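You operate a simulated robot arm through the tools that you are given. There is no shell and no other tool. Be economical: measure what you need, move in short steps, check, and stop when the job is done.

The job below is to be done with a simulated robot arm. You get a single attempt, and the scene is never put back.

## Task
Read the green film on the code lamp and file it in its line's bay.
Fine: switch the lamp off at the end.

Only the result counts: the job must be done as asked and must still hold three seconds after the hand-in. Knocking over, shifting, dropping, spilling or breaking anything else fails it.

## Robot
A 7-joint arm with a two-finger parallel gripper, fixed in place. Base frame: the origin is at the foot of the arm, x ahead of it, y to its left, z up; the work surface is at about z = 860. Lengths are in mm, angles in rad, forces in N, time in s.
With the tool pointing down near the work surface it reaches from about 240 to 680 mm from the base axis. Its first joint turns from -1.152 to 1.152 rad. Payload 2.4 kg.
Tool frame: the origin (TCP) lies between the finger pads and is the grasp point; the fingertips stand 30 mm ahead of it; z points along the fingers, y is the line along which they close. Largest opening 94 mm; finger width 28, thickness 10; the body of the gripper, 50 by 96 mm, starts 55 mm behind the TCP.
Orientation is told as [roll, pitch, yaw] about the base's x, y, z axes, in that order, counted from this pose: with the fingers straight down and closing along the base's y, the tool's x points along the base's -x, its y along +y and its z along -z.

## Interface
- The arm moves only by the tool servo_tool. Its argument "commands" is a list of rows, each an object of numbers (a shift or turn left out is 0, a gripper value left out holds the last): "dx", "dy", "dz": the shift along the tool's x, y, z in mm; "rx", "ry", "rz": the turn, a rotation vector about the tool's x, y, z in degrees. In form: [{"dx": .., "dy": .., "dz": .., "rx": .., "ry": .., "rz": ..}, ...]. A call has 1 to 10 rows; each row shifts and turns the commanded pose from where the row before left it, along the tool's axes as they then stand. "jaw" is the gripper command, from -1 (fully open) to 1 (shut), values between in proportion, set as the call begins (left out, the last holds). A row lasts 0.2 s, in which the tool goes at most 50 mm and 0.15 rad; a call with a longer step from one row to the next is refused whole, and so is a gripper value outside its range. A pose out of reach is approached as far as the arm can. The call stops where the force on the tool passes 40 N (or 10 N more than at its start, if that is more) or the arm is blocked; 0.2 s more then pass. The fingers move at their own pace (about 153 mm/s each) and stop on an object; they squeeze with about 26 N. The grip force told is the motor's: it shows also when the fingers shut on nothing. Time passes only in rows, and 0.2 s behind the last, so rows that do not move let the fingers close. The reply holds the time, the measured pose of the TCP, the force on the tool along the base axes, the opening and the grip force, in the units named above and with some noise, with the torque about the TCP (base axes, N m) and any sound that the robot's microphone picked up.
- Cameras (640 x 400 px; columns grow to the right, rows downward): "scene" is fixed at [39.9, 473.6, 1444.9]; the picture's right is [-0.74, -0.67, 0.00], its down [-0.37, 0.41, -0.84] and it looks along [0.56, -0.62, -0.55] (base axes); focal length 332 px, centre (320, 200). "wrist" rides on the gripper at [76, 14, -102] in the tool frame; the picture's right is [-0.18, 0.98, 0.00], its down [-0.75, -0.14, -0.64] and it looks along [-0.63, -0.12, 0.77] (tool axes); focal length 243 px, centre (320, 200).
- get_image(camera): a new picture of that camera. It takes no simulated time.
- probe_pixels(camera, pixels): for up to 12 pixels [column, row] of the newest picture of that camera ("zoom" is the newest enlarged one), the place [x, y, z] in the base frame of the surface seen there, good to about 2 mm. It takes no simulated time.
- enlarge(camera, box): a new picture of the part [left, top, right, bottom] of that camera's present view, enlarged. It takes no simulated time.
- hand_in(): hands the job in; it is judged then, once.

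Work in short steps. Measure before you move; look again where a grasp or a placing could have gone wrong, and mend it. You have 80 turns and 54 pictures in all, those below and enlarged ones among them. Open the gripper and draw the arm clear of the work before you hand the job in, unless the task says otherwise; then end with one line.

The tools are called after ">>>" by a JSON object that holds its "name" and its "arguments". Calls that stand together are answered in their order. servo_tool: Moves the arm, as the interface text tells. Its arguments: {"type":"object","properties":{"commands":{"type":"array","items":{"type":"object","properties":{"dx":{"type":"number"},"dy":{"type":"number"},"dz":{"type":"number"},"rx":{"type":"number"},"ry":{"type":"number"},"rz":{"type":"number"}}}},"jaw":{"type":"number"}},"required":["commands"]} The other tools are called the same way: get_image (camera) takes a picture; probe_pixels (camera, pixels) gives the place of the surface under pixels of a picture; enlarge (camera, box) takes an enlarged picture of a part of a camera's view; hand_in () hands the job in.

At the start:

```text
time: 0.0
eef_pos: [312.1, 109.3, 1207.0]
tool_rot: [0.0, 0.0, 0.001]
force: [0.1, 0.6, 0.3]
moment: [-0.03, 0.0, -0.02]
opening: 93.9
gripper_force: 0.0
```

scene: 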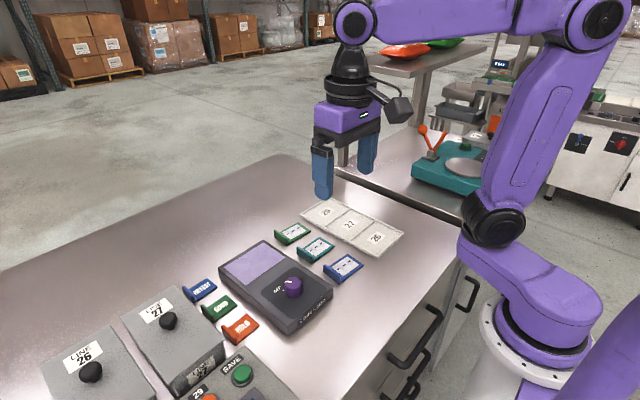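
wrist: 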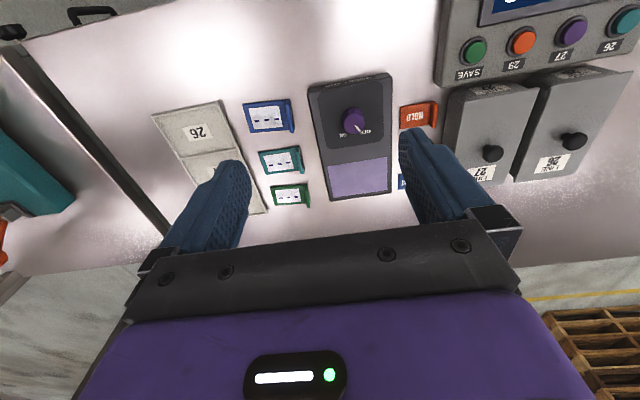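

The scene shows films (green, teal, blue) near (292,233), a lamp with a knob at (292,287), bays 25/27/26 on a tray, and boxes. I enlarge the work areas to read labels.

>>> {"name": "enlarge", "arguments": {"camera": "scene", "box": [180, 180, 420, 340]}}

>>> {"name": "enlarge", "arguments": {"camera": "scene", "box": [30, 260, 290, 400]}}

>>> {"name": "enlarge", "arguments": {"camera": "wrist", "box": [400, 0, 640, 200]}}

>>> {"name": "enlarge", "arguments": {"camera": "wrist", "box": [140, 60, 440, 230]}}

```text
2.50 times, centred on (300, 260) of scene
```

zoom: 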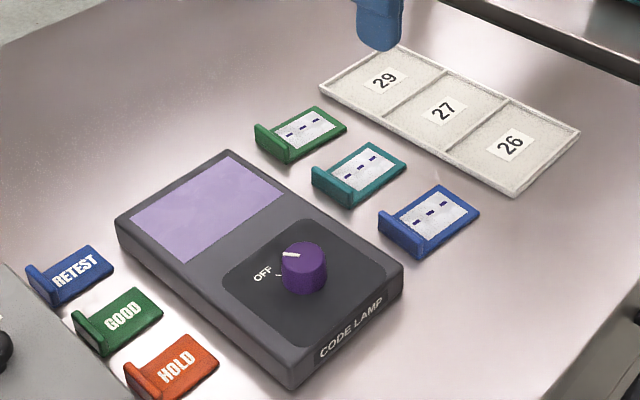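

```text
2.46 times, centred on (160, 330) of scene
```

zoom: 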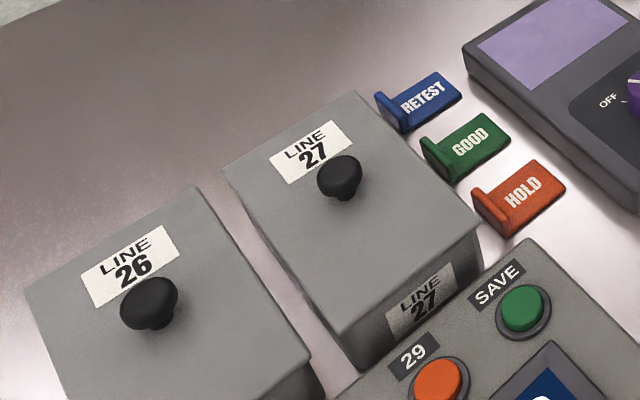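

```text
2.00 times, centred on (520, 100) of wrist
```

zoom: 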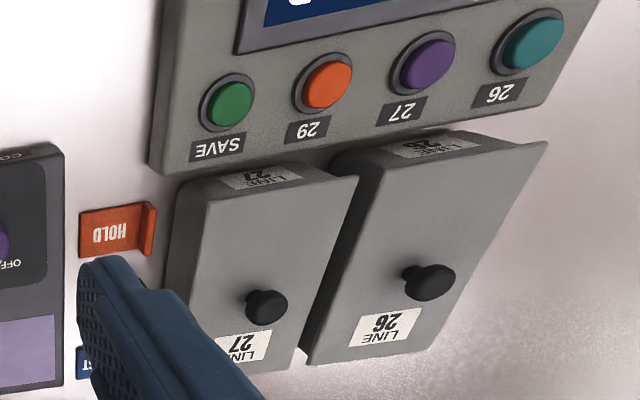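

```text
2.13 times, centred on (290, 145) of wrist
```

zoom: 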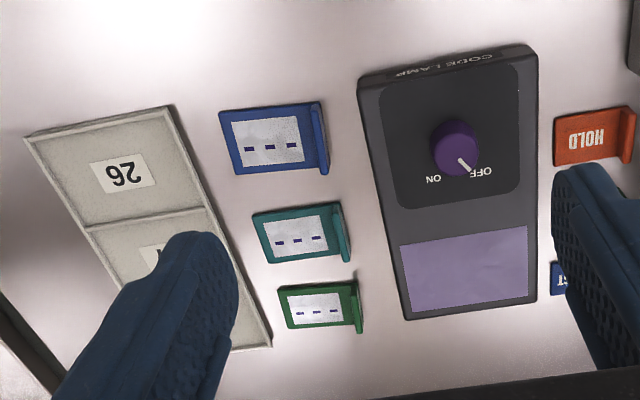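

I take closer views of the films and lamp to measure them.

>>> {"name": "enlarge", "arguments": {"camera": "scene", "box": [264, 200, 376, 270]}}

>>> {"name": "probe_pixels", "arguments": {"camera": "scene", "pixels": [[265, 242], [222, 265], [260, 284], [294, 258], [293, 279], [310, 210], [350, 225], [376, 237], [331, 199], [303, 218], [374, 256], [403, 234]]}}

```text
5.71 times, centred on (320, 235) of scene
```

zoom: 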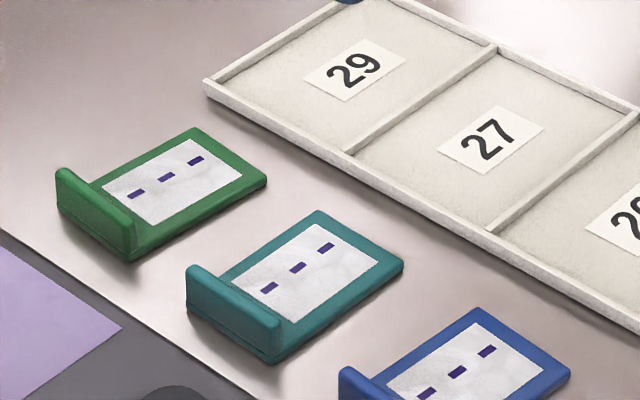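

```text
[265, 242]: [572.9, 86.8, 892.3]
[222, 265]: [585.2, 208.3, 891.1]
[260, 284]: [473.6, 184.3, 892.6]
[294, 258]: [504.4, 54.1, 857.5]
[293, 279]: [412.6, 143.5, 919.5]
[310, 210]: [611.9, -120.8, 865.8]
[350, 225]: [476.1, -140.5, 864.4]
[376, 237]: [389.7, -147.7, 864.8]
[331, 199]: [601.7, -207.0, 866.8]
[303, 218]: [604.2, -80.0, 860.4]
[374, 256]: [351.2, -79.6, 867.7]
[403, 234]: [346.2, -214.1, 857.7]
```

Now the green film's edges and the lamp in the zoomed picture (tab top 95,205; film body corners 195,130 / 267,180 / 135,258).

>>> {"name": "probe_pixels", "arguments": {"camera": "zoom", "pixels": [[62, 174], [128, 214], [95, 197], [95, 215], [195, 132], [262, 178], [145, 240], [168, 178], [190, 190], [20, 300], [105, 328], [230, 250]]}}

>>> {"name": "enlarge", "arguments": {"camera": "scene", "box": [204, 230, 340, 340]}}

```text
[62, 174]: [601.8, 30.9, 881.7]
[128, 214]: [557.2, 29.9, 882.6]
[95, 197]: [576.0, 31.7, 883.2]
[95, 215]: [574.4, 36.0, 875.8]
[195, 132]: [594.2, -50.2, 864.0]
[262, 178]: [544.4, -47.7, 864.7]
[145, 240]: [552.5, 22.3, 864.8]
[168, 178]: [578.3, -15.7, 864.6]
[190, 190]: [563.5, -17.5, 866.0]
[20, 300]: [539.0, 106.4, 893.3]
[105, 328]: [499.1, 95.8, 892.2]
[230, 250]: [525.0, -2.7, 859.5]
```

```text
3.64 times, centred on (272, 285) of scene
```

zoom: 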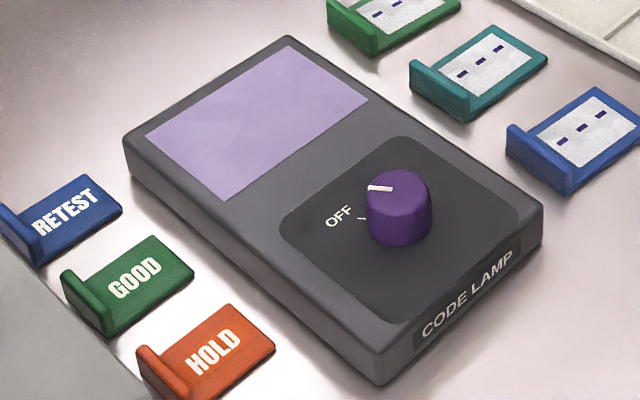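

I probe the window corners, knob and lamp outline in this zoom.

>>> {"name": "probe_pixels", "arguments": {"camera": "zoom", "pixels": [[287, 50], [364, 97], [226, 195], [152, 136], [288, 38], [540, 208], [130, 140], [380, 350], [395, 178], [370, 188], [425, 195], [398, 240]]}}

>>> {"name": "enlarge", "arguments": {"camera": "wrist", "box": [300, 75, 400, 205]}}

```text
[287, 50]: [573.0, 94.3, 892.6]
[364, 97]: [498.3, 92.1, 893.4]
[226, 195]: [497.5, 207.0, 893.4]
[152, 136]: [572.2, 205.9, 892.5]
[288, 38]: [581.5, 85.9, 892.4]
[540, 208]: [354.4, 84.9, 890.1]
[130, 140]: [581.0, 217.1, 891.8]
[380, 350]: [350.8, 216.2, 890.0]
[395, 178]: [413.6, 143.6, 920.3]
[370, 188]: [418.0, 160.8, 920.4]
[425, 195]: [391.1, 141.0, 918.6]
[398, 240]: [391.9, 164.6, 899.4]
```

```text
3.08 times, centred on (350, 140) of wrist
```

zoom: 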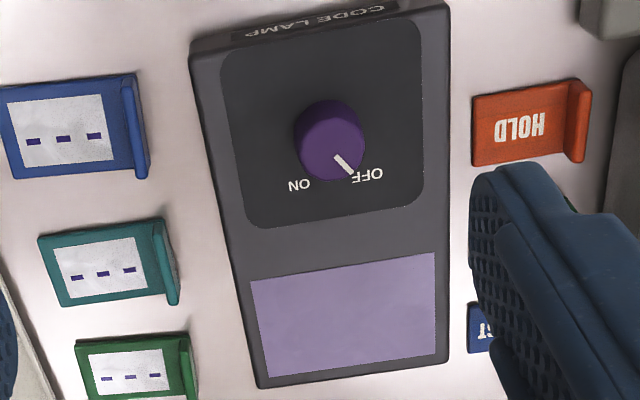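

Window spans x 498–573, y 92–207; knob centre is about (408,150), top z 920. I move to hover above the knob and look with the wrist camera.

>>> {"name": "servo_tool", "arguments": {"commands": [{"dx": -24, "dy": 10, "dz": 40}, {"dx": -24, "dy": 10, "dz": 40}, {"dx": -24, "dy": 10, "dz": 40}, {"dx": -24, "dy": 11, "dz": 40}, {}], "jaw": -1}}

>>> {"name": "enlarge", "arguments": {"camera": "wrist", "box": [160, 0, 480, 200]}}

```text
time: 1.2
eef_pos: [408.6, 152.8, 1048.6]
tool_rot: [-0.001, 0.0, 0.0]
force: [-0.5, 0.2, 0.4]
moment: [0.01, -0.01, 0.0]
opening: 94.1
gripper_force: 0.0
```

```text
2.00 times, centred on (320, 100) of wrist
```

zoom: 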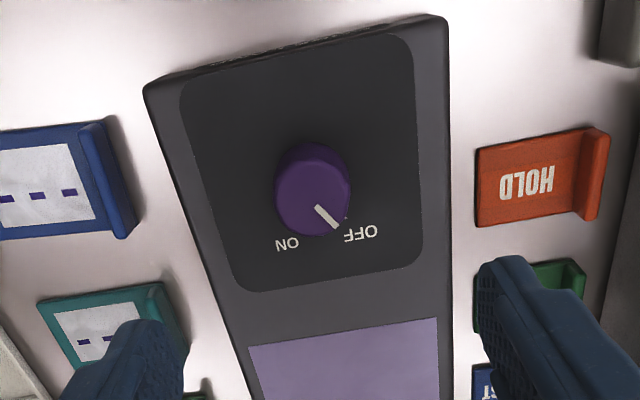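

The knob top spans (277..350, 143..230), pointer end at (337,227). I probe the knob edges, pointer and labels for the turning angle.

>>> {"name": "probe_pixels", "arguments": {"camera": "zoom", "pixels": [[318, 208], [335, 226], [279, 190], [346, 180], [312, 146], [310, 234], [287, 243], [361, 232], [298, 243], [347, 219], [312, 188]]}}

>>> {"name": "enlarge", "arguments": {"camera": "wrist", "box": [280, 60, 360, 130]}}

```text
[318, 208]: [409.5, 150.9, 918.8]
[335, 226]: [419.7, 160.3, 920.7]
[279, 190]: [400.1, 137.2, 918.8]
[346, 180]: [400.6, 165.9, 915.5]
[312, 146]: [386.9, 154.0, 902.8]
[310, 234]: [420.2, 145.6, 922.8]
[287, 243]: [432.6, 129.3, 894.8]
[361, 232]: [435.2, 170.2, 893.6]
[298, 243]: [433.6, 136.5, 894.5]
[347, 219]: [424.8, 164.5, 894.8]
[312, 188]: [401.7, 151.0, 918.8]
```

```text
5.71 times, centred on (320, 95) of wrist
```

zoom: 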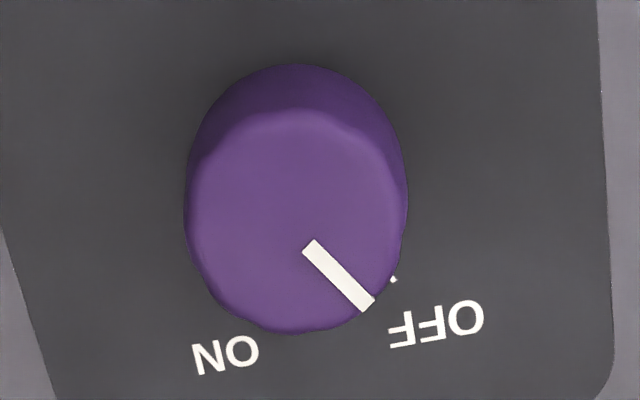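

Pointer is at about +38° (OFF) and ON lies at about −37°. I pre-rotate the tool −38° and descend to straddle the knob (centre ≈ 405,151).

>>> {"name": "servo_tool", "arguments": {"commands": [{"dx": 3, "dy": -1.8, "dz": 20}, {"rz": -8, "dz": 20}, {"rz": -8, "dz": 20}, {"rz": -8, "dz": 20}, {"rz": -8, "dz": 15}, {"rz": -6, "dz": 15}, {"dz": 9}, {}]}}

>>> {"name": "get_image", "arguments": {"camera": "wrist"}}

```text
time: 3.0
eef_pos: [403.8, 150.9, 926.1]
tool_rot: [0.0, 0.001, 0.663]
force: [0.3, -0.1, -0.5]
moment: [0.02, 0.02, 0.01]
opening: 94.1
gripper_force: 0.0
```

```text
42 pictures are left
```

wrist: 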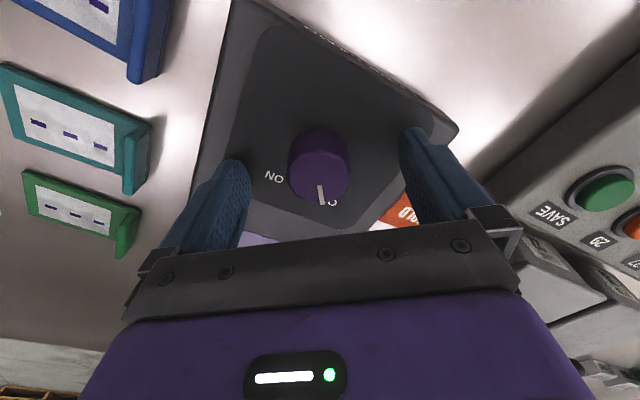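

The knob (centre ~319,165) sits between the fingers (235 and 405). I close on it.

>>> {"name": "servo_tool", "arguments": {"commands": [{}, {}, {}], "jaw": 1}}

```text
time: 3.8
eef_pos: [404.9, 151.5, 927.4]
tool_rot: [0.0, 0.0, 0.661]
force: [4.4, -6.5, -4.9]
moment: [-0.14, -0.29, 0.0]
opening: 37.0
gripper_force: 45.3
```

Gripped (37 mm), small side load. Now turn clockwise (+rz) about 75°.

>>> {"name": "servo_tool", "arguments": {"commands": [{"rz": 7.5}, {"rz": 7.5}, {"rz": 7.5}, {"rz": 7.5}, {"rz": 7.5}, {"rz": 7.5}, {"rz": 7.5}, {"rz": 7.5}, {}]}}

>>> {"name": "get_image", "arguments": {"camera": "scene"}}

```text
time: 5.8
eef_pos: [405.2, 149.8, 928.3]
tool_rot: [0.001, 0.001, -0.387]
force: [8.8, -7.6, 0.0]
moment: [-0.28, -0.26, -0.04]
opening: 37.1
gripper_force: 45.2
```

```text
41 pictures are left
```

scene: 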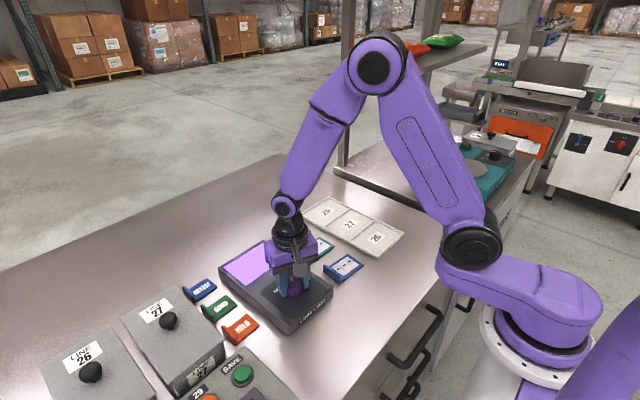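

The window already looks lit. I turn the remaining ~14° to ON and check the torque.

>>> {"name": "servo_tool", "arguments": {"commands": [{"rz": 5}, {"rz": 5}, {"rz": 4}, {}]}}

>>> {"name": "enlarge", "arguments": {"camera": "wrist", "box": [220, 80, 420, 260]}}

```text
time: 6.8
eef_pos: [404.1, 151.1, 927.9]
tool_rot: [0.001, -0.001, -0.628]
force: [4.5, 1.4, 12.1]
moment: [0.13, 0.06, 0.44]
opening: 37.4
gripper_force: 45.4
```

```text
2.22 times, centred on (320, 170) of wrist
```

zoom: 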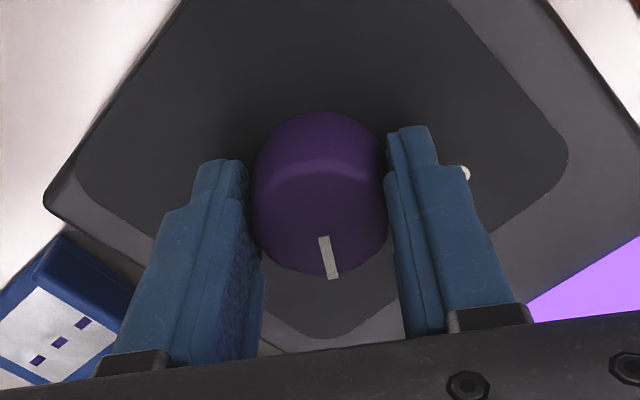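

Torque rose to 0.44 N·m (end stop) and the window glows violet. I release, lift and square the tool, then look.

>>> {"name": "servo_tool", "arguments": {"commands": [{}, {}, {}], "jaw": -1}}

>>> {"name": "servo_tool", "arguments": {"commands": [{"dz": -20}, {"dz": -25}, {"dz": -30, "rz": -8}, {"dz": -30, "rz": -8}, {"dz": -20, "rz": -8}, {"rz": -8}, {"rz": -4}, {}]}}

>>> {"name": "get_image", "arguments": {"camera": "wrist"}}

```text
time: 7.6
eef_pos: [403.1, 150.6, 927.8]
tool_rot: [0.0, -0.001, -0.631]
force: [-0.4, 0.1, 0.2]
moment: [0.0, 0.02, 0.02]
opening: 94.3
gripper_force: 0.1
```

```text
time: 9.4
eef_pos: [404.2, 150.6, 1052.7]
tool_rot: [0.001, 0.001, -0.002]
force: [-0.1, -0.8, -1.0]
moment: [0.0, -0.02, -0.02]
opening: 94.0
gripper_force: 0.2
```

```text
39 pictures are left
```

wrist: 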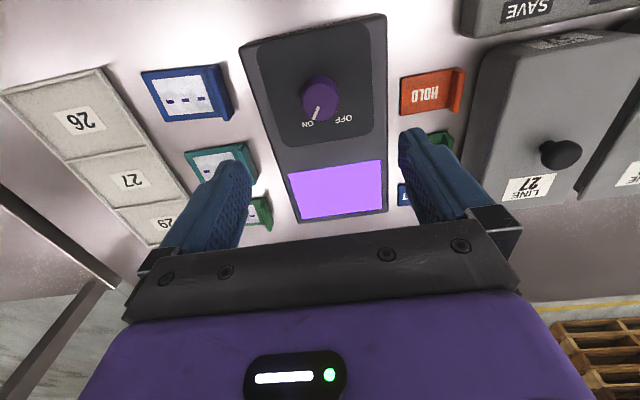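

Lamp is ON (pointer at ON, window lit). I go above the green film's tab at (578,32).

>>> {"name": "servo_tool", "arguments": {"commands": [{"dx": -35, "dy": -23.6}, {"dx": -35, "dy": -23.6}, {"dx": -35, "dy": -23.6}, {"dx": -35, "dy": -23.6, "dz": 30}, {"dx": -34, "dy": -23.7, "dz": 30}, {"dz": 20}, {}], "jaw": 0.2}}

>>> {"name": "get_image", "arguments": {"camera": "wrist"}}

>>> {"name": "enlarge", "arguments": {"camera": "scene", "box": [230, 170, 370, 270]}}

```text
refused: row 4 steps farther than a row can; nothing moved
```

```text
38 pictures are left
```

wrist: 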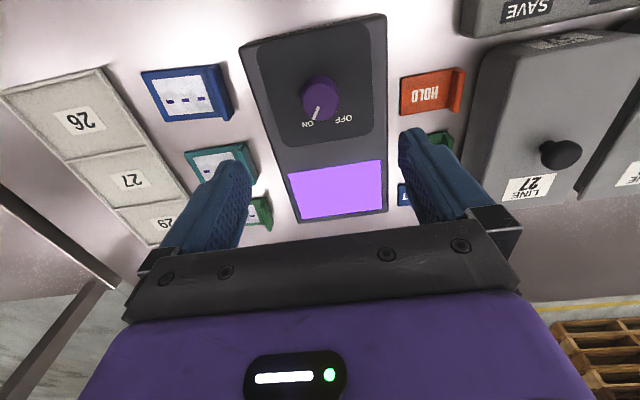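

```text
4.00 times, centred on (300, 220) of scene
```

zoom: 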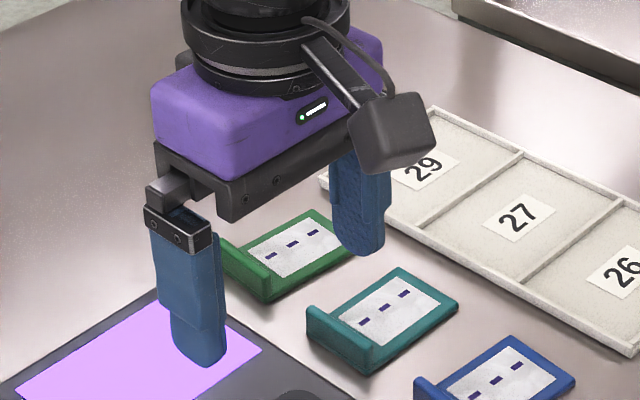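

One row was too long, so nothing moved; I resend with smaller steps.

>>> {"name": "servo_tool", "arguments": {"commands": [{"dx": -35, "dy": -23.6}, {"dx": -35, "dy": -23.6}, {"dx": -35, "dy": -23.6}, {"dx": -35, "dy": -23.6}, {"dx": -34, "dy": -23.7}, {"dz": 40}, {"dz": 35}, {}], "jaw": 0.2}}

>>> {"name": "get_image", "arguments": {"camera": "wrist"}}

>>> {"name": "enlarge", "arguments": {"camera": "scene", "box": [230, 170, 370, 270]}}

```text
time: 11.2
eef_pos: [578.2, 32.9, 978.8]
tool_rot: [0.001, 0.0, -0.002]
force: [-0.6, 0.1, 0.4]
moment: [0.01, 0.05, 0.02]
opening: 37.6
gripper_force: 0.1
```

```text
36 pictures are left
```

wrist: 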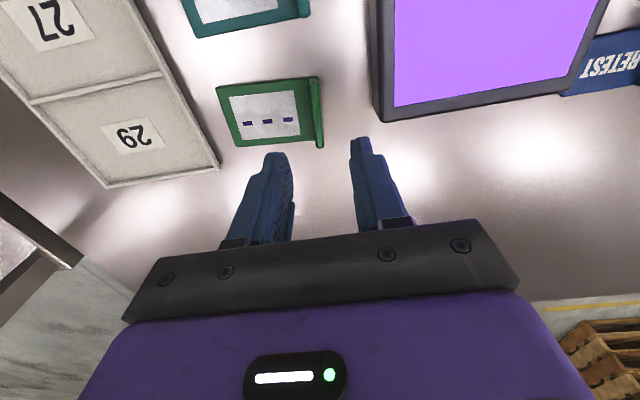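

```text
4.00 times, centred on (300, 220) of scene
```

zoom: 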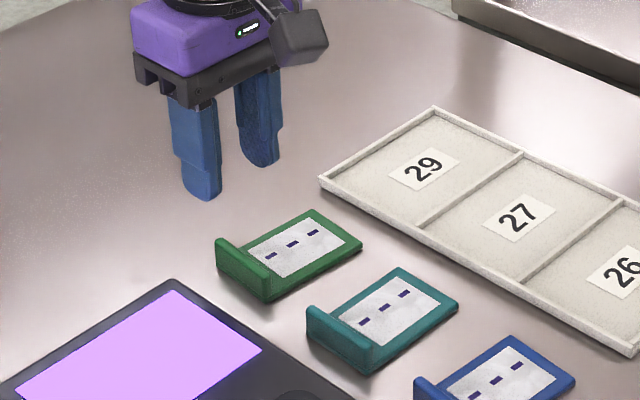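

Fingers straddle the tab line; I probe the tab in the wrist picture at (314,80)–(322,146) for a precise centre.

>>> {"name": "probe_pixels", "arguments": {"camera": "wrist", "pixels": [[313, 80], [316, 110], [319, 144], [310, 112], [322, 112], [320, 80], [219, 88], [234, 145], [265, 118]]}}

```text
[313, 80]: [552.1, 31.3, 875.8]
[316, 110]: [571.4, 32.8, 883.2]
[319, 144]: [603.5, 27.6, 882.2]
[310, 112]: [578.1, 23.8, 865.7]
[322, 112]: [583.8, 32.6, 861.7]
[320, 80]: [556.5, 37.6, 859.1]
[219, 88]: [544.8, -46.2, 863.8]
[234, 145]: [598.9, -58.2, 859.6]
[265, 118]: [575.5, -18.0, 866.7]
```

Tab centre ≈ (577,31.5), top z 883, base top ≈ 865. Descend to TCP z ≈ 898 and close.

>>> {"name": "servo_tool", "arguments": {"commands": [{"dx": 1, "dy": -1.4, "dz": 35}, {"dz": 30}, {"dz": 15.5}, {}]}}

>>> {"name": "servo_tool", "arguments": {"commands": [{}, {}, {}], "jaw": 1}}

>>> {"name": "get_image", "arguments": {"camera": "wrist"}}

```text
time: 12.2
eef_pos: [579.2, 30.8, 896.8]
tool_rot: [0.0, 0.0, -0.001]
force: [-0.1, 0.3, -0.7]
moment: [-0.02, -0.01, -0.03]
opening: 37.6
gripper_force: 0.1
```

```text
time: 13.0
eef_pos: [578.6, 29.4, 897.5]
tool_rot: [0.001, 0.0, 0.001]
force: [0.2, 0.3, -0.2]
moment: [0.02, 0.02, -0.01]
opening: 6.6
gripper_force: 25.7
```

```text
34 pictures are left
```

wrist: 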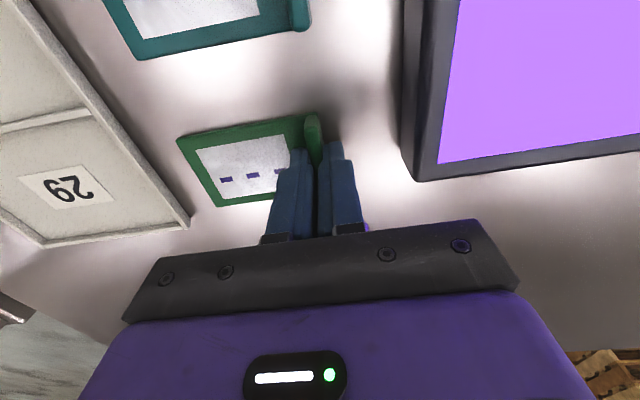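

Tab is held (6.6 mm, 26 N). Lift and check.

>>> {"name": "servo_tool", "arguments": {"commands": [{"dz": -15}, {"dz": -30}, {"dz": -35}, {}]}}

>>> {"name": "servo_tool", "arguments": {"commands": [{"dx": 11, "dy": 40}, {"dx": 11, "dy": 40}, {"dx": 11, "dy": 40}, {"dx": 10, "dy": 38.6}, {}]}}

>>> {"name": "get_image", "arguments": {"camera": "wrist"}}

>>> {"name": "enlarge", "arguments": {"camera": "scene", "box": [180, 180, 340, 280]}}

```text
time: 14.0
eef_pos: [576.8, 30.9, 978.1]
tool_rot: [0.0, 0.0, -0.001]
force: [0.1, -0.3, 0.2]
moment: [0.01, -0.02, -0.01]
opening: 6.8
gripper_force: 25.9
```

```text
time: 15.2
eef_pos: [532.1, 189.0, 976.0]
tool_rot: [0.0, 0.002, -0.002]
force: [-0.4, 0.4, -0.7]
moment: [0.03, 0.0, -0.01]
opening: 7.1
gripper_force: 26.1
```

```text
33 pictures are left
```

wrist: 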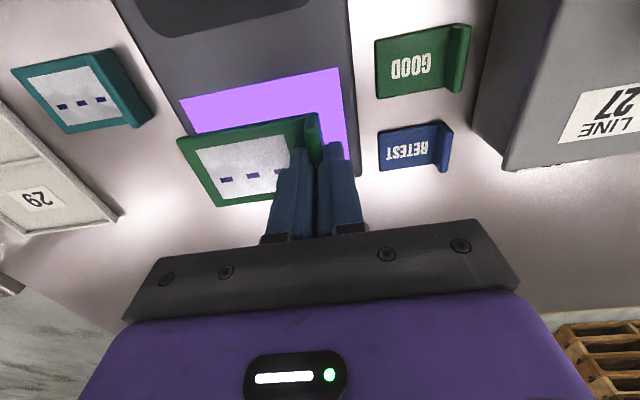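

```text
4.00 times, centred on (260, 230) of scene
```

zoom: 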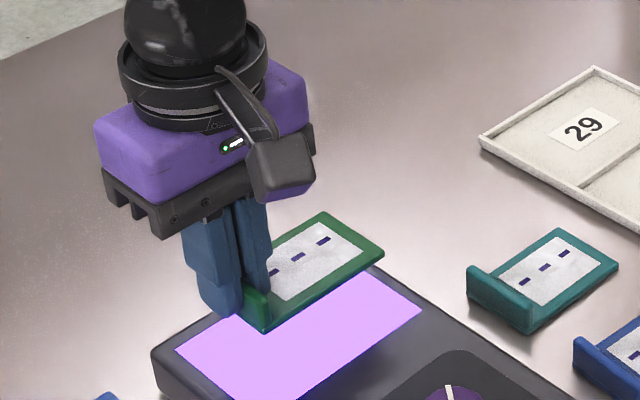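

Film hangs level above the window. Lower it gently until contact.

>>> {"name": "servo_tool", "arguments": {"commands": [{"dx": -3, "dz": 20}, {"dz": 15}, {"dz": 6}, {"dz": 2}, {"dz": 1}, {}]}}

>>> {"name": "enlarge", "arguments": {"camera": "scene", "box": [180, 180, 340, 280]}}

```text
time: 16.6
eef_pos: [537.5, 188.5, 933.3]
tool_rot: [-0.001, -0.001, -0.001]
force: [-0.3, -0.4, -0.3]
moment: [-0.01, 0.03, 0.0]
opening: 6.8
gripper_force: 26.3
```

```text
4.00 times, centred on (260, 230) of scene
```

zoom: 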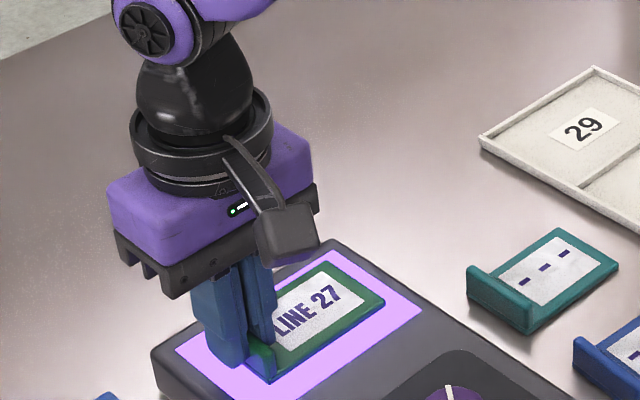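

The film reads "LINE 27". I touch it fully down and take a sharper look to be certain of the reading.

>>> {"name": "servo_tool", "arguments": {"commands": [{"dz": 1.5}, {"dz": 1}, {}, {}]}}

>>> {"name": "enlarge", "arguments": {"camera": "scene", "box": [230, 230, 294, 280]}}

>>> {"name": "get_image", "arguments": {"camera": "wrist"}}

```text
time: 17.6
eef_pos: [538.1, 187.8, 929.8]
tool_rot: [-0.001, 0.0, 0.0]
force: [-0.2, -0.3, 3.7]
moment: [-0.04, -0.01, -0.02]
opening: 6.8
gripper_force: 26.0
```

```text
8.00 times, centred on (262, 255) of scene
```

zoom: 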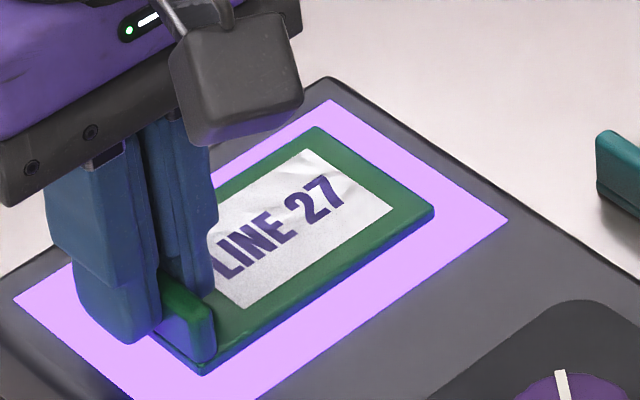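

```text
29 pictures are left
```

wrist: 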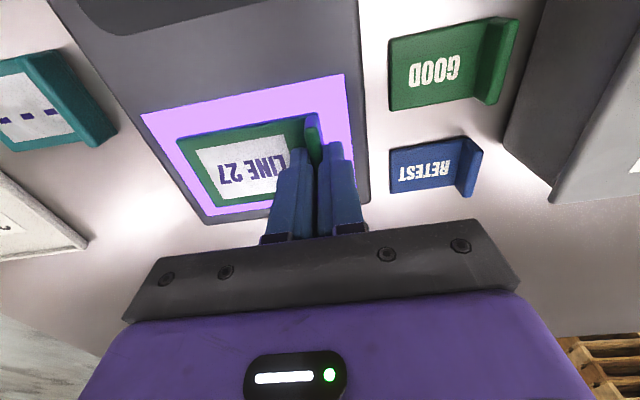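

Reading confirmed: LINE 27. Lift clear, and measure bay 27 of the tray.

>>> {"name": "servo_tool", "arguments": {"commands": [{"dz": -10}, {"dz": -30}, {"dz": -30}, {}]}}

>>> {"name": "enlarge", "arguments": {"camera": "scene", "box": [296, 190, 408, 260]}}

```text
time: 18.6
eef_pos: [538.3, 189.1, 1002.7]
tool_rot: [0.0, 0.0, 0.0]
force: [-0.6, 0.5, -0.5]
moment: [-0.02, 0.02, 0.01]
opening: 6.9
gripper_force: 26.0
```

```text
5.71 times, centred on (352, 225) of scene
```

zoom: 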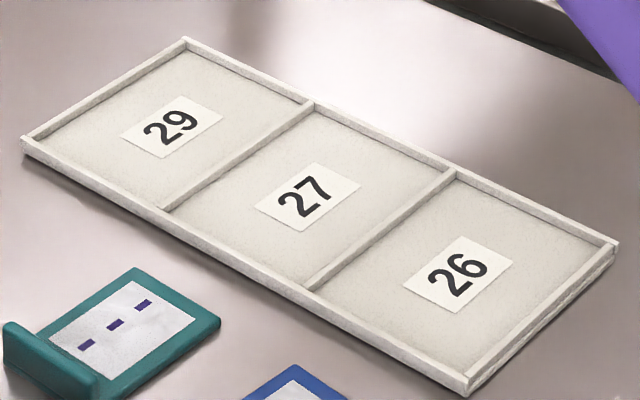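

>>> {"name": "probe_pixels", "arguments": {"camera": "zoom", "pixels": [[175, 212], [316, 118], [312, 280], [440, 186], [165, 205], [310, 103], [310, 287], [450, 172], [305, 200], [240, 245], [380, 143], [25, 140]]}}

```text
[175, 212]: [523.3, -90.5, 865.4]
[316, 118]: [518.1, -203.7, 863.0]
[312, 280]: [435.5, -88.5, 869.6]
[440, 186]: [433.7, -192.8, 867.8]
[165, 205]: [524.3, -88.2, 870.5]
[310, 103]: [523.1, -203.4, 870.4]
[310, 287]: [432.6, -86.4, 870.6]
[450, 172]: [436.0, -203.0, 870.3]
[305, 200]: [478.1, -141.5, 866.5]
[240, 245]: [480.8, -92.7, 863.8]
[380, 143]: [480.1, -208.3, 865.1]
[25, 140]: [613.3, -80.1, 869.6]
```

Bay 27 spans x 438–521, y −88…−205, floor ≈864, rim 870. I carry the film to TCP (480,−112), high.

>>> {"name": "servo_tool", "arguments": {"commands": [{"dx": 8.3, "dy": -43}, {"dx": 8.3, "dy": -43}, {"dx": 8.3, "dy": -43}, {"dx": 8.3, "dy": -43}, {"dx": 8.3, "dy": -43}, {"dx": 8.3, "dy": -43}, {"dx": 8.3, "dy": -43}, {}, {"dz": 40}, {}]}}

>>> {"name": "enlarge", "arguments": {"camera": "scene", "box": [270, 160, 430, 260]}}

>>> {"name": "get_image", "arguments": {"camera": "wrist"}}

```text
time: 20.8
eef_pos: [476.6, -111.3, 961.7]
tool_rot: [0.001, 0.0, 0.0]
force: [-0.5, -0.5, 0.7]
moment: [0.01, 0.0, 0.02]
opening: 6.9
gripper_force: 26.2
```

```text
4.00 times, centred on (350, 210) of scene
```

zoom: 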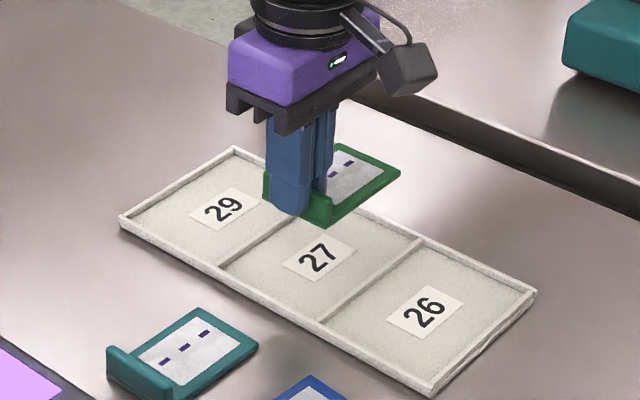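

```text
26 pictures are left
```

wrist: 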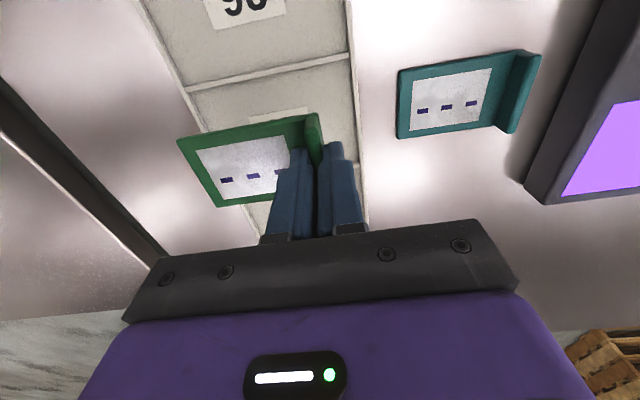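

I probe the held film's ends, (182,140) and (218,203), to check it will clear the bay's walls.

>>> {"name": "probe_pixels", "arguments": {"camera": "wrist", "pixels": [[184, 142], [219, 203], [311, 118], [318, 150], [290, 122]]}}

```text
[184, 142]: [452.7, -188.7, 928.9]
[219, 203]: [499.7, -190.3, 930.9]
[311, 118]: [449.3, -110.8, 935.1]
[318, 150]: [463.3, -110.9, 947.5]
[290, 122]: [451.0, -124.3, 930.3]
```

Film spans x 450–501, y −190…−108: inside the bay. Shift +3 in x and lower to about TCP z 904, then feel for contact.

>>> {"name": "servo_tool", "arguments": {"commands": [{"dx": -3, "dz": 25}, {"dz": 20}, {"dz": 10}, {"dz": 2}, {"dz": 1}, {}]}}

>>> {"name": "enlarge", "arguments": {"camera": "scene", "box": [300, 180, 412, 250]}}

```text
time: 22.2
eef_pos: [482.7, -111.0, 903.4]
tool_rot: [-0.001, 0.0, 0.001]
force: [-0.1, -0.2, -0.3]
moment: [-0.02, -0.03, 0.04]
opening: 6.5
gripper_force: 26.2
```

```text
5.71 times, centred on (356, 215) of scene
```

zoom: 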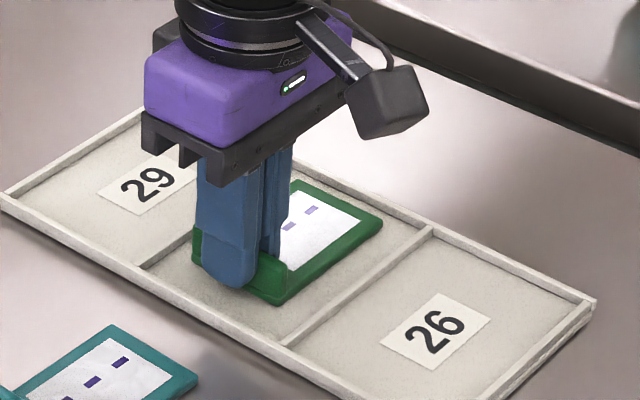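

No contact force yet; go down in 1 mm steps.

>>> {"name": "servo_tool", "arguments": {"commands": [{"dz": 1}, {"dz": 0.7}, {}]}}

```text
time: 23.0
eef_pos: [483.0, -111.0, 902.5]
tool_rot: [0.001, -0.003, 0.001]
force: [-2.7, 2.6, 17.0]
moment: [0.04, 0.14, -0.01]
opening: 6.6
gripper_force: 25.7
```

Contact (17 N up): the film is down. Back up 0.5 mm, release partly, and lift.

>>> {"name": "servo_tool", "arguments": {"commands": [{"dz": -0.7}, {}, {}]}}

>>> {"name": "servo_tool", "arguments": {"commands": [{}, {}, {}], "jaw": 0.6}}

>>> {"name": "servo_tool", "arguments": {"commands": [{"dz": -10}, {"dz": -20}, {"dz": -40}, {"dz": -45}, {"dz": -40}, {}]}}

>>> {"name": "enlarge", "arguments": {"camera": "scene", "box": [300, 180, 412, 250]}}

```text
time: 23.8
eef_pos: [482.4, -112.6, 902.7]
tool_rot: [0.002, -0.001, -0.002]
force: [2.2, 1.2, 7.6]
moment: [0.01, -0.05, 0.02]
opening: 6.7
gripper_force: 25.9
```

```text
time: 24.6
eef_pos: [481.7, -112.0, 902.5]
tool_rot: [-0.001, 0.0, 0.001]
force: [0.0, -0.2, -0.1]
moment: [0.01, -0.02, -0.03]
opening: 18.6
gripper_force: 0.1
```

```text
time: 26.0
eef_pos: [481.8, -113.0, 1056.5]
tool_rot: [-0.001, 0.001, 0.0]
force: [0.2, -1.0, 0.1]
moment: [-0.01, 0.0, 0.02]
opening: 18.9
gripper_force: 0.1
```

```text
5.71 times, centred on (356, 215) of scene
```

zoom: 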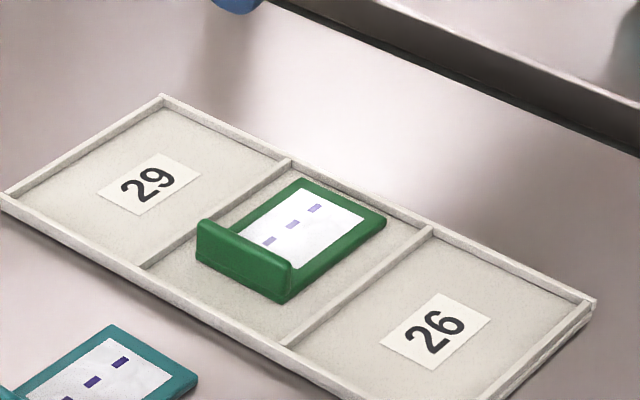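

The film lies flat in bay 27. Now go back over the knob, pre-rotated +36° to match the ON position.

>>> {"name": "servo_tool", "arguments": {"commands": [{"dx": 12.8, "dy": 44}, {"dx": 12.8, "dy": 44}, {"dx": 12.8, "dy": 44}, {"dx": 12.8, "dy": 44}, {"dx": 12.8, "dy": 44}, {"dx": 12.8, "dy": 44}, {}], "jaw": -1}}

>>> {"name": "servo_tool", "arguments": {"commands": [{"rz": 8}, {"rz": 8}, {"rz": 8}, {"rz": 8}, {"rz": 4, "dz": 20}, {"dz": 40}, {"dz": 40}, {}]}}

```text
time: 27.6
eef_pos: [404.8, 151.2, 1058.5]
tool_rot: [-0.001, 0.0, -0.003]
force: [-0.2, 0.0, 0.6]
moment: [0.02, 0.01, -0.01]
opening: 93.8
gripper_force: 0.1
```

```text
time: 29.4
eef_pos: [405.2, 151.1, 955.9]
tool_rot: [0.001, 0.001, -0.631]
force: [0.7, 0.2, -0.4]
moment: [-0.02, 0.01, 0.0]
opening: 94.0
gripper_force: 0.1
```

Aligned over the knob at z 956; descend to 928 and close.

>>> {"name": "servo_tool", "arguments": {"commands": [{"dz": 15}, {"dz": 13}, {}]}}

>>> {"name": "servo_tool", "arguments": {"commands": [{}, {}, {}], "jaw": 1}}

>>> {"name": "servo_tool", "arguments": {"commands": [{"rz": -7.5}, {"rz": -7.5}, {"rz": -7.5}, {"rz": -7.5}, {"rz": -7.5}, {"rz": -7.5}, {"rz": -7.5}, {"rz": -7.5}, {"rz": -6}, {}]}}

>>> {"name": "get_image", "arguments": {"camera": "scene"}}

```text
time: 30.2
eef_pos: [405.5, 150.5, 928.3]
tool_rot: [-0.001, 0.0, -0.629]
force: [0.7, 0.2, 0.2]
moment: [0.0, 0.02, -0.03]
opening: 93.8
gripper_force: 0.0
```

```text
time: 31.0
eef_pos: [405.6, 150.3, 930.2]
tool_rot: [-0.001, 0.001, -0.631]
force: [-4.2, -8.2, 0.9]
moment: [-0.3, 0.1, 0.05]
opening: 37.0
gripper_force: 45.0
```

```text
time: 33.2
eef_pos: [404.4, 150.2, 929.5]
tool_rot: [0.0, 0.006, 0.525]
force: [-3.5, -23.5, -1.5]
moment: [-0.91, 0.5, 0.05]
opening: 37.0
gripper_force: 44.8
```

```text
23 pictures are left
```

scene: 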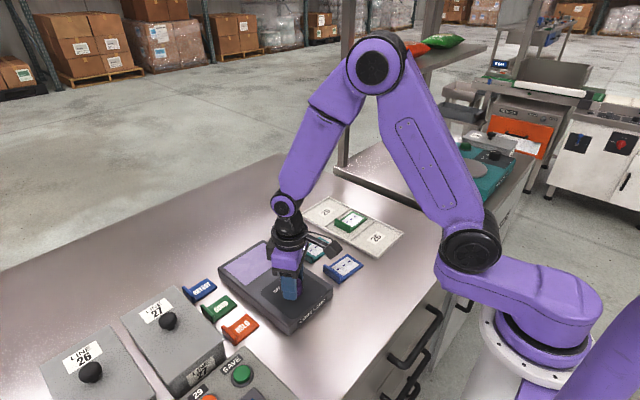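

The window is dark again, but side load grew to 23 N, so I release here, lift and check the pointer before any more turning.

>>> {"name": "servo_tool", "arguments": {"commands": [{}, {}, {}], "jaw": -1}}

>>> {"name": "servo_tool", "arguments": {"commands": [{"dz": -20}, {"dz": -30}, {"dz": -35}, {"dz": -35}, {}]}}

>>> {"name": "enlarge", "arguments": {"camera": "wrist", "box": [240, 20, 400, 160]}}

>>> {"name": "enlarge", "arguments": {"camera": "scene", "box": [204, 230, 340, 340]}}

```text
time: 34.0
eef_pos: [406.1, 151.0, 928.0]
tool_rot: [-0.001, -0.003, 0.524]
force: [0.2, 0.5, 0.2]
moment: [-0.02, -0.02, 0.04]
opening: 94.0
gripper_force: 0.0
```

```text
time: 35.2
eef_pos: [405.4, 150.5, 1051.1]
tool_rot: [-0.001, 0.001, 0.524]
force: [-0.7, -0.1, 0.4]
moment: [0.04, 0.01, 0.03]
opening: 94.0
gripper_force: 0.1
```

```text
2.86 times, centred on (320, 90) of wrist
```

zoom: 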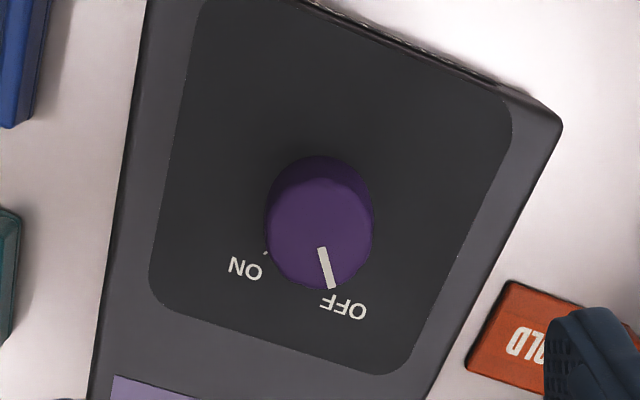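

```text
3.64 times, centred on (272, 285) of scene
```

zoom: 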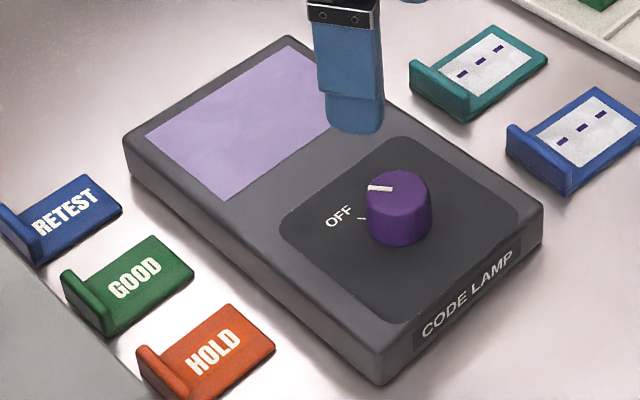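

The lamp's picture matches the start exactly: pointer on OFF, window unlit, lamp unmoved. I draw the arm up and do a last check of the whole scene.

>>> {"name": "servo_tool", "arguments": {"commands": [{"dz": -40}, {"dz": -40}, {"dz": -40}, {}]}}

>>> {"name": "get_image", "arguments": {"camera": "scene"}}

```text
time: 36.2
eef_pos: [408.4, 150.9, 1169.7]
tool_rot: [0.0, 0.0, 0.523]
force: [-0.6, -0.4, -0.4]
moment: [-0.01, 0.04, -0.02]
opening: 93.9
gripper_force: 0.1
```

```text
20 pictures are left
```

scene: 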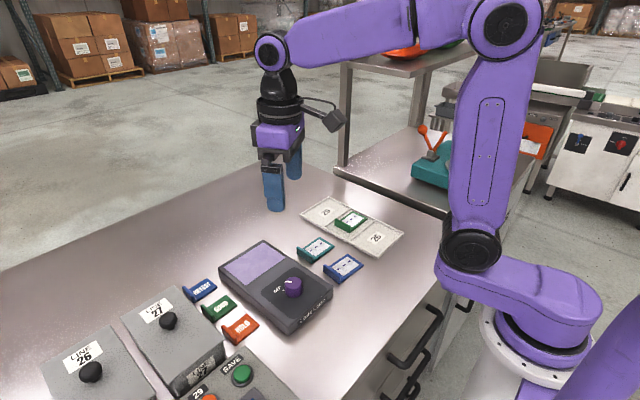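

The film is in bay 27 (350,221), the lamp is off, everything else is in place and the arm is clear; I hand in.

>>> {"name": "hand_in", "arguments": {}}

```text
The job is handed in.
```

The green film read LINE 27 on the code lamp, so I filed it in bay 27 of the tray and switched the lamp off.
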